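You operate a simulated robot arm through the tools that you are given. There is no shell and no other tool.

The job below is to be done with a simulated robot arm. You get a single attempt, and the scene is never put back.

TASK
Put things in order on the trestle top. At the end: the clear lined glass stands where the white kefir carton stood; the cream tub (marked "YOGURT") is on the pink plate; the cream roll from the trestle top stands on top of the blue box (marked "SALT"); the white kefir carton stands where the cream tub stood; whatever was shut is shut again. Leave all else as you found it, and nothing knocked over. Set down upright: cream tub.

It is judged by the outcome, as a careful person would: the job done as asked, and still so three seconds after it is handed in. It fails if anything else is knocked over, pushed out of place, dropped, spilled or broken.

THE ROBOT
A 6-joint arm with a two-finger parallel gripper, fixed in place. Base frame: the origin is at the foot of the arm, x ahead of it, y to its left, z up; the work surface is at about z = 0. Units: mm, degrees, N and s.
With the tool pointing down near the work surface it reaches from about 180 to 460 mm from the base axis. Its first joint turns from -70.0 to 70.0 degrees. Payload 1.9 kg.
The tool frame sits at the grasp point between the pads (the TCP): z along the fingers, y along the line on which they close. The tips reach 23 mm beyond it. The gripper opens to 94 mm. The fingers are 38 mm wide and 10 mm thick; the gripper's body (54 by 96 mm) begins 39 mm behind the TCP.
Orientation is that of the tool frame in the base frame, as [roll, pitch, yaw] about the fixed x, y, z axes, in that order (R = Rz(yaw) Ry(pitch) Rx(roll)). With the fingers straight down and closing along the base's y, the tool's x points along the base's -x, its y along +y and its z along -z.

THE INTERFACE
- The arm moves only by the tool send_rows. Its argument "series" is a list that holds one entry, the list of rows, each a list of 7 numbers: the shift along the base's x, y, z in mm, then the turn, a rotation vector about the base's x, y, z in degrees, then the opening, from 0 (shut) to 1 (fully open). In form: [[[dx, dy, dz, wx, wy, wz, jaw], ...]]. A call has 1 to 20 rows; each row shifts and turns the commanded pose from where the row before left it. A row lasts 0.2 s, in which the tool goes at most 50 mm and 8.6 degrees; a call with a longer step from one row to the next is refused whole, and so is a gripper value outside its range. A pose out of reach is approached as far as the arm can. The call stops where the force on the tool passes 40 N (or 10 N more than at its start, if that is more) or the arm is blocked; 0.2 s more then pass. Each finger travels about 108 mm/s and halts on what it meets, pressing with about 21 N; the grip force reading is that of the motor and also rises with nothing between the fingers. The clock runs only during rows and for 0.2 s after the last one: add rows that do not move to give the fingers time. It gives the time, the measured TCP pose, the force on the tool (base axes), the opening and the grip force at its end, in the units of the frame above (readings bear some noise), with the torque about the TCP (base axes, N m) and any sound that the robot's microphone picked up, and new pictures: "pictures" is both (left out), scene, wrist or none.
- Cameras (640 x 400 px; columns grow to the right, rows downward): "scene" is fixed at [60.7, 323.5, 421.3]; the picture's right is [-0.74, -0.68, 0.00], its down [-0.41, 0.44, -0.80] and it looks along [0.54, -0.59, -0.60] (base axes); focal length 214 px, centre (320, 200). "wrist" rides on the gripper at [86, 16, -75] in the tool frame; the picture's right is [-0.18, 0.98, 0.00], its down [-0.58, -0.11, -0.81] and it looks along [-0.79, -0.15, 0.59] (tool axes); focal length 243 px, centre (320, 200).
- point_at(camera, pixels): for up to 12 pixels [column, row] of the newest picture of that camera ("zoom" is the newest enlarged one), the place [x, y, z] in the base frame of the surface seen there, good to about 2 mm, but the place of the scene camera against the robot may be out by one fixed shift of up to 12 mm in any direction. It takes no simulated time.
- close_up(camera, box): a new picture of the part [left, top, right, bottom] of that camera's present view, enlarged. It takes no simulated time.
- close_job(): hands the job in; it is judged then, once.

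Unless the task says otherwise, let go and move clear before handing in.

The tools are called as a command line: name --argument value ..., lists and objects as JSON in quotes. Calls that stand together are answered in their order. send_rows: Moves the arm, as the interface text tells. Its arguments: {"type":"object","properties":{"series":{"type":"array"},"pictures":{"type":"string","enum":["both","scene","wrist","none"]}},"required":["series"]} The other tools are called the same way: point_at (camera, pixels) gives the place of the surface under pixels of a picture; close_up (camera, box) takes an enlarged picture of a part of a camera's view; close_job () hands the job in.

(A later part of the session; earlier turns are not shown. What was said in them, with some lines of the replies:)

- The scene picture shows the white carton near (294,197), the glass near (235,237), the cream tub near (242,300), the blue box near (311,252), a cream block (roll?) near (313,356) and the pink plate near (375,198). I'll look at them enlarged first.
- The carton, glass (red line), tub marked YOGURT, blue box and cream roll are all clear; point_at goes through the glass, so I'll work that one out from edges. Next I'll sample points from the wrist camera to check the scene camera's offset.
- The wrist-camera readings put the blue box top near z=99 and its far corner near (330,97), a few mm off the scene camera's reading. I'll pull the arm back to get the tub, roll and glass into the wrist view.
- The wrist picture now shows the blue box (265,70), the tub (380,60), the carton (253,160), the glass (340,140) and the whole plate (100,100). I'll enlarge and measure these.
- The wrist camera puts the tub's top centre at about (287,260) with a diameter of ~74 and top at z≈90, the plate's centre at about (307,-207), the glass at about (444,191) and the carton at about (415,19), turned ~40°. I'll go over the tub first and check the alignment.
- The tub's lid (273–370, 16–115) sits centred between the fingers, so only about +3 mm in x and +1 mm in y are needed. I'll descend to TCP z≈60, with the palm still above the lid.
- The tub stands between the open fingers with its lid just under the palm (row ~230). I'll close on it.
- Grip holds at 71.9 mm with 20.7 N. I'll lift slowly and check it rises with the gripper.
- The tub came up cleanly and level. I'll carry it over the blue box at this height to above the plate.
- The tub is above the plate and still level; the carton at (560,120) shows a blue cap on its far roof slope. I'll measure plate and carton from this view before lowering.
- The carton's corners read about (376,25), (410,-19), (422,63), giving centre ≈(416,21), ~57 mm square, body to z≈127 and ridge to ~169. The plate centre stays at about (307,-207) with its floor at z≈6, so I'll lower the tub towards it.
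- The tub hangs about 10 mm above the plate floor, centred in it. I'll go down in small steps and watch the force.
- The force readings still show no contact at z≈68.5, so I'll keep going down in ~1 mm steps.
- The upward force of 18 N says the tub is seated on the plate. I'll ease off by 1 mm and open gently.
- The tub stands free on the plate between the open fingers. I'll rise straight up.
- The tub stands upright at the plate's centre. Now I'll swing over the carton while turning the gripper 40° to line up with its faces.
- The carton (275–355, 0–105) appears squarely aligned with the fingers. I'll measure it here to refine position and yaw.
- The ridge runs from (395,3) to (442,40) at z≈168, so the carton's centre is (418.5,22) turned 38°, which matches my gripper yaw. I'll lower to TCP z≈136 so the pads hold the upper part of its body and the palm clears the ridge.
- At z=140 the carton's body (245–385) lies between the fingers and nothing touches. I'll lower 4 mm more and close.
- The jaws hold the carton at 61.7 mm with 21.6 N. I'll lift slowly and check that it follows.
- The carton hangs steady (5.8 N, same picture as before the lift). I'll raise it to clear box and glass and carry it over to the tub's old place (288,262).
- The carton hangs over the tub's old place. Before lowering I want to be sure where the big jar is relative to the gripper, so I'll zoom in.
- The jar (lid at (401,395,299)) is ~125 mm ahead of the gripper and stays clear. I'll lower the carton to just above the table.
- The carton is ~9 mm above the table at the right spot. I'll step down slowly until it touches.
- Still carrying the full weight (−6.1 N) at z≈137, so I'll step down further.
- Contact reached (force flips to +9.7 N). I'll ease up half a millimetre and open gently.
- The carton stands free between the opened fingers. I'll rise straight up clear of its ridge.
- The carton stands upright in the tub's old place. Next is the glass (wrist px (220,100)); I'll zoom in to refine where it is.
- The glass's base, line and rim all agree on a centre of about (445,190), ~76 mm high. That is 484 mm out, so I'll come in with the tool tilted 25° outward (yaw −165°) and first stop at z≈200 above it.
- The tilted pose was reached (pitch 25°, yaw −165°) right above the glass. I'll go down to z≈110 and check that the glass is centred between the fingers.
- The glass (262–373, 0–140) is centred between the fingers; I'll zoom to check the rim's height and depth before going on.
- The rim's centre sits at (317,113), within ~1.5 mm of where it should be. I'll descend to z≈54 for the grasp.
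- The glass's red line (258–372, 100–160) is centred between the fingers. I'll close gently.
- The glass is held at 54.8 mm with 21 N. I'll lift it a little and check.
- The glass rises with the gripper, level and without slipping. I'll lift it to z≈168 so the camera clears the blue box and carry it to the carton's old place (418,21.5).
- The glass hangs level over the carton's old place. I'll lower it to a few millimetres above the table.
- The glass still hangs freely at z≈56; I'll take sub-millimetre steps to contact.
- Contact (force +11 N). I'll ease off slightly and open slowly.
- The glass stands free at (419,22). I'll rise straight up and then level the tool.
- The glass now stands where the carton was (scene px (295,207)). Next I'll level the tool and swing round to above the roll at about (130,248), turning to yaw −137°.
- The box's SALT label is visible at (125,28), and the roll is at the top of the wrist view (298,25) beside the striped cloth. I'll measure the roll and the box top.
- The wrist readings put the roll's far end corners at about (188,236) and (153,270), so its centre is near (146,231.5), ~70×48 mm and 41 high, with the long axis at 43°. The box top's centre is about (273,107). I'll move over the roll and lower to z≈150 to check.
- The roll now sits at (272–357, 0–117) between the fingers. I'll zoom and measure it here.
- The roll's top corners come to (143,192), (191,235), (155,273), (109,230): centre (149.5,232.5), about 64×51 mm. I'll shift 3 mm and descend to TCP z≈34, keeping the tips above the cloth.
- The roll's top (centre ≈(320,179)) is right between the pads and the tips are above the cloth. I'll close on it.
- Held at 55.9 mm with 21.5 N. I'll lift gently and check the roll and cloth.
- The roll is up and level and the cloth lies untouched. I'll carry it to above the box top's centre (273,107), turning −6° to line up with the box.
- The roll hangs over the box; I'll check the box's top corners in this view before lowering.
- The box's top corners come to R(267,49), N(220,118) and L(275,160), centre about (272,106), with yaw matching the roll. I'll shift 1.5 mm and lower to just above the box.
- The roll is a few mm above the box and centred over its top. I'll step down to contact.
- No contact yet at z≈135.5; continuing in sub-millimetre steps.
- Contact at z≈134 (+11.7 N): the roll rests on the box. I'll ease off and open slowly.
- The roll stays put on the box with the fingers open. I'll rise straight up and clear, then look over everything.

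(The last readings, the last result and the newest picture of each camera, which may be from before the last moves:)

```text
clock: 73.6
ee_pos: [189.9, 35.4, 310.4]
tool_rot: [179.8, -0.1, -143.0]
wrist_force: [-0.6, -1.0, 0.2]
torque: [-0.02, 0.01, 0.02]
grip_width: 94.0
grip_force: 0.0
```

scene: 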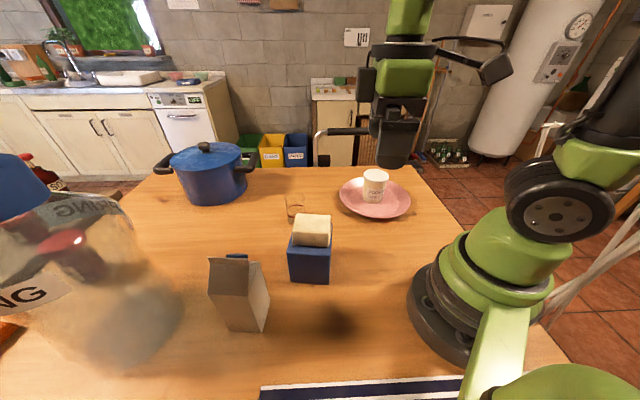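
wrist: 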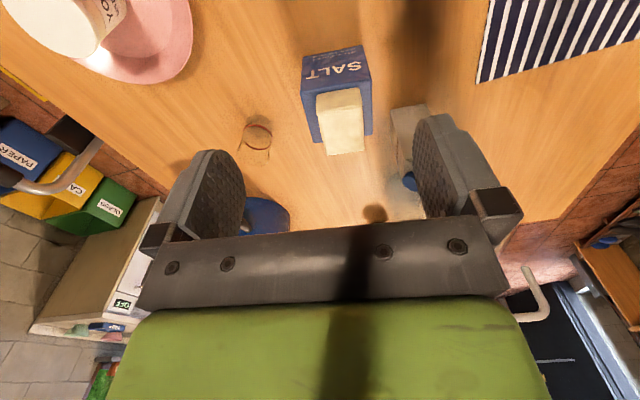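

All four things look in place: tub on plate, glass (295,205), carton (240,295), roll on the box (312,230). I'll check them enlarged before handing in.

close_up --camera "scene" --box '[190, 150, 430, 340]'

close_up --camera "wrist" --box '[200, 20, 450, 200]'

point_at --camera "scene" --pixels '[[312, 222], [331, 243], [290, 251], [330, 254], [374, 175], [295, 216], [232, 258], [228, 329], [262, 331]]'

```text
2.11 times, centred on (310, 245) of scene
```

zoom: 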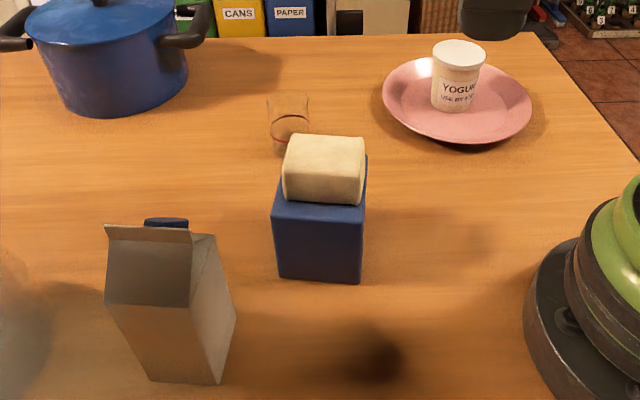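

```text
2.22 times, centred on (325, 110) of wrist
```

zoom: 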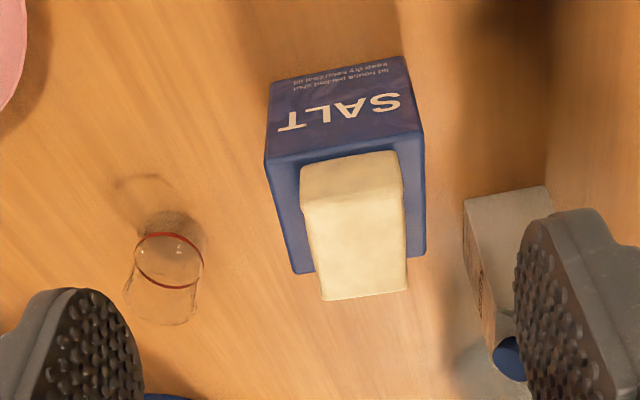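

```text
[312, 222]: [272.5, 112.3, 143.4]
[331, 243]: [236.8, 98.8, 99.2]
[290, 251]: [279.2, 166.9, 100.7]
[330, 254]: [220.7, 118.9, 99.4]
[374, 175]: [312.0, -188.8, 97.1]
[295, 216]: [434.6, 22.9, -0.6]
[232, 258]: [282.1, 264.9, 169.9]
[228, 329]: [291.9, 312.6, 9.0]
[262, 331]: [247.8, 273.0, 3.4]
```

Everything checks out: the tub is upright on the plate, the glass and carton are upright on their new spots, the roll is centred on the SALT box, which has not moved, and the arm is clear. I'll hand in the job.

close_job

```text
The job is handed in.
```

The job is handed in, and all four moves worked on the first try. In the last pictures everything stood upright and nothing else had been disturbed.

- **Cream tub:** it stands upright near the middle of the pink plate.
- **White kefir carton:** it stands where the tub was, within a few millimetres.
- **Clear lined glass:** it stands where the carton was, within a few millimetres.
- **Cream roll:** it rests centred on top of the blue SALT box. The box stayed put, within about 2 mm.

I opened nothing, so there was nothing to shut again. The gripper is open and clear of everything.
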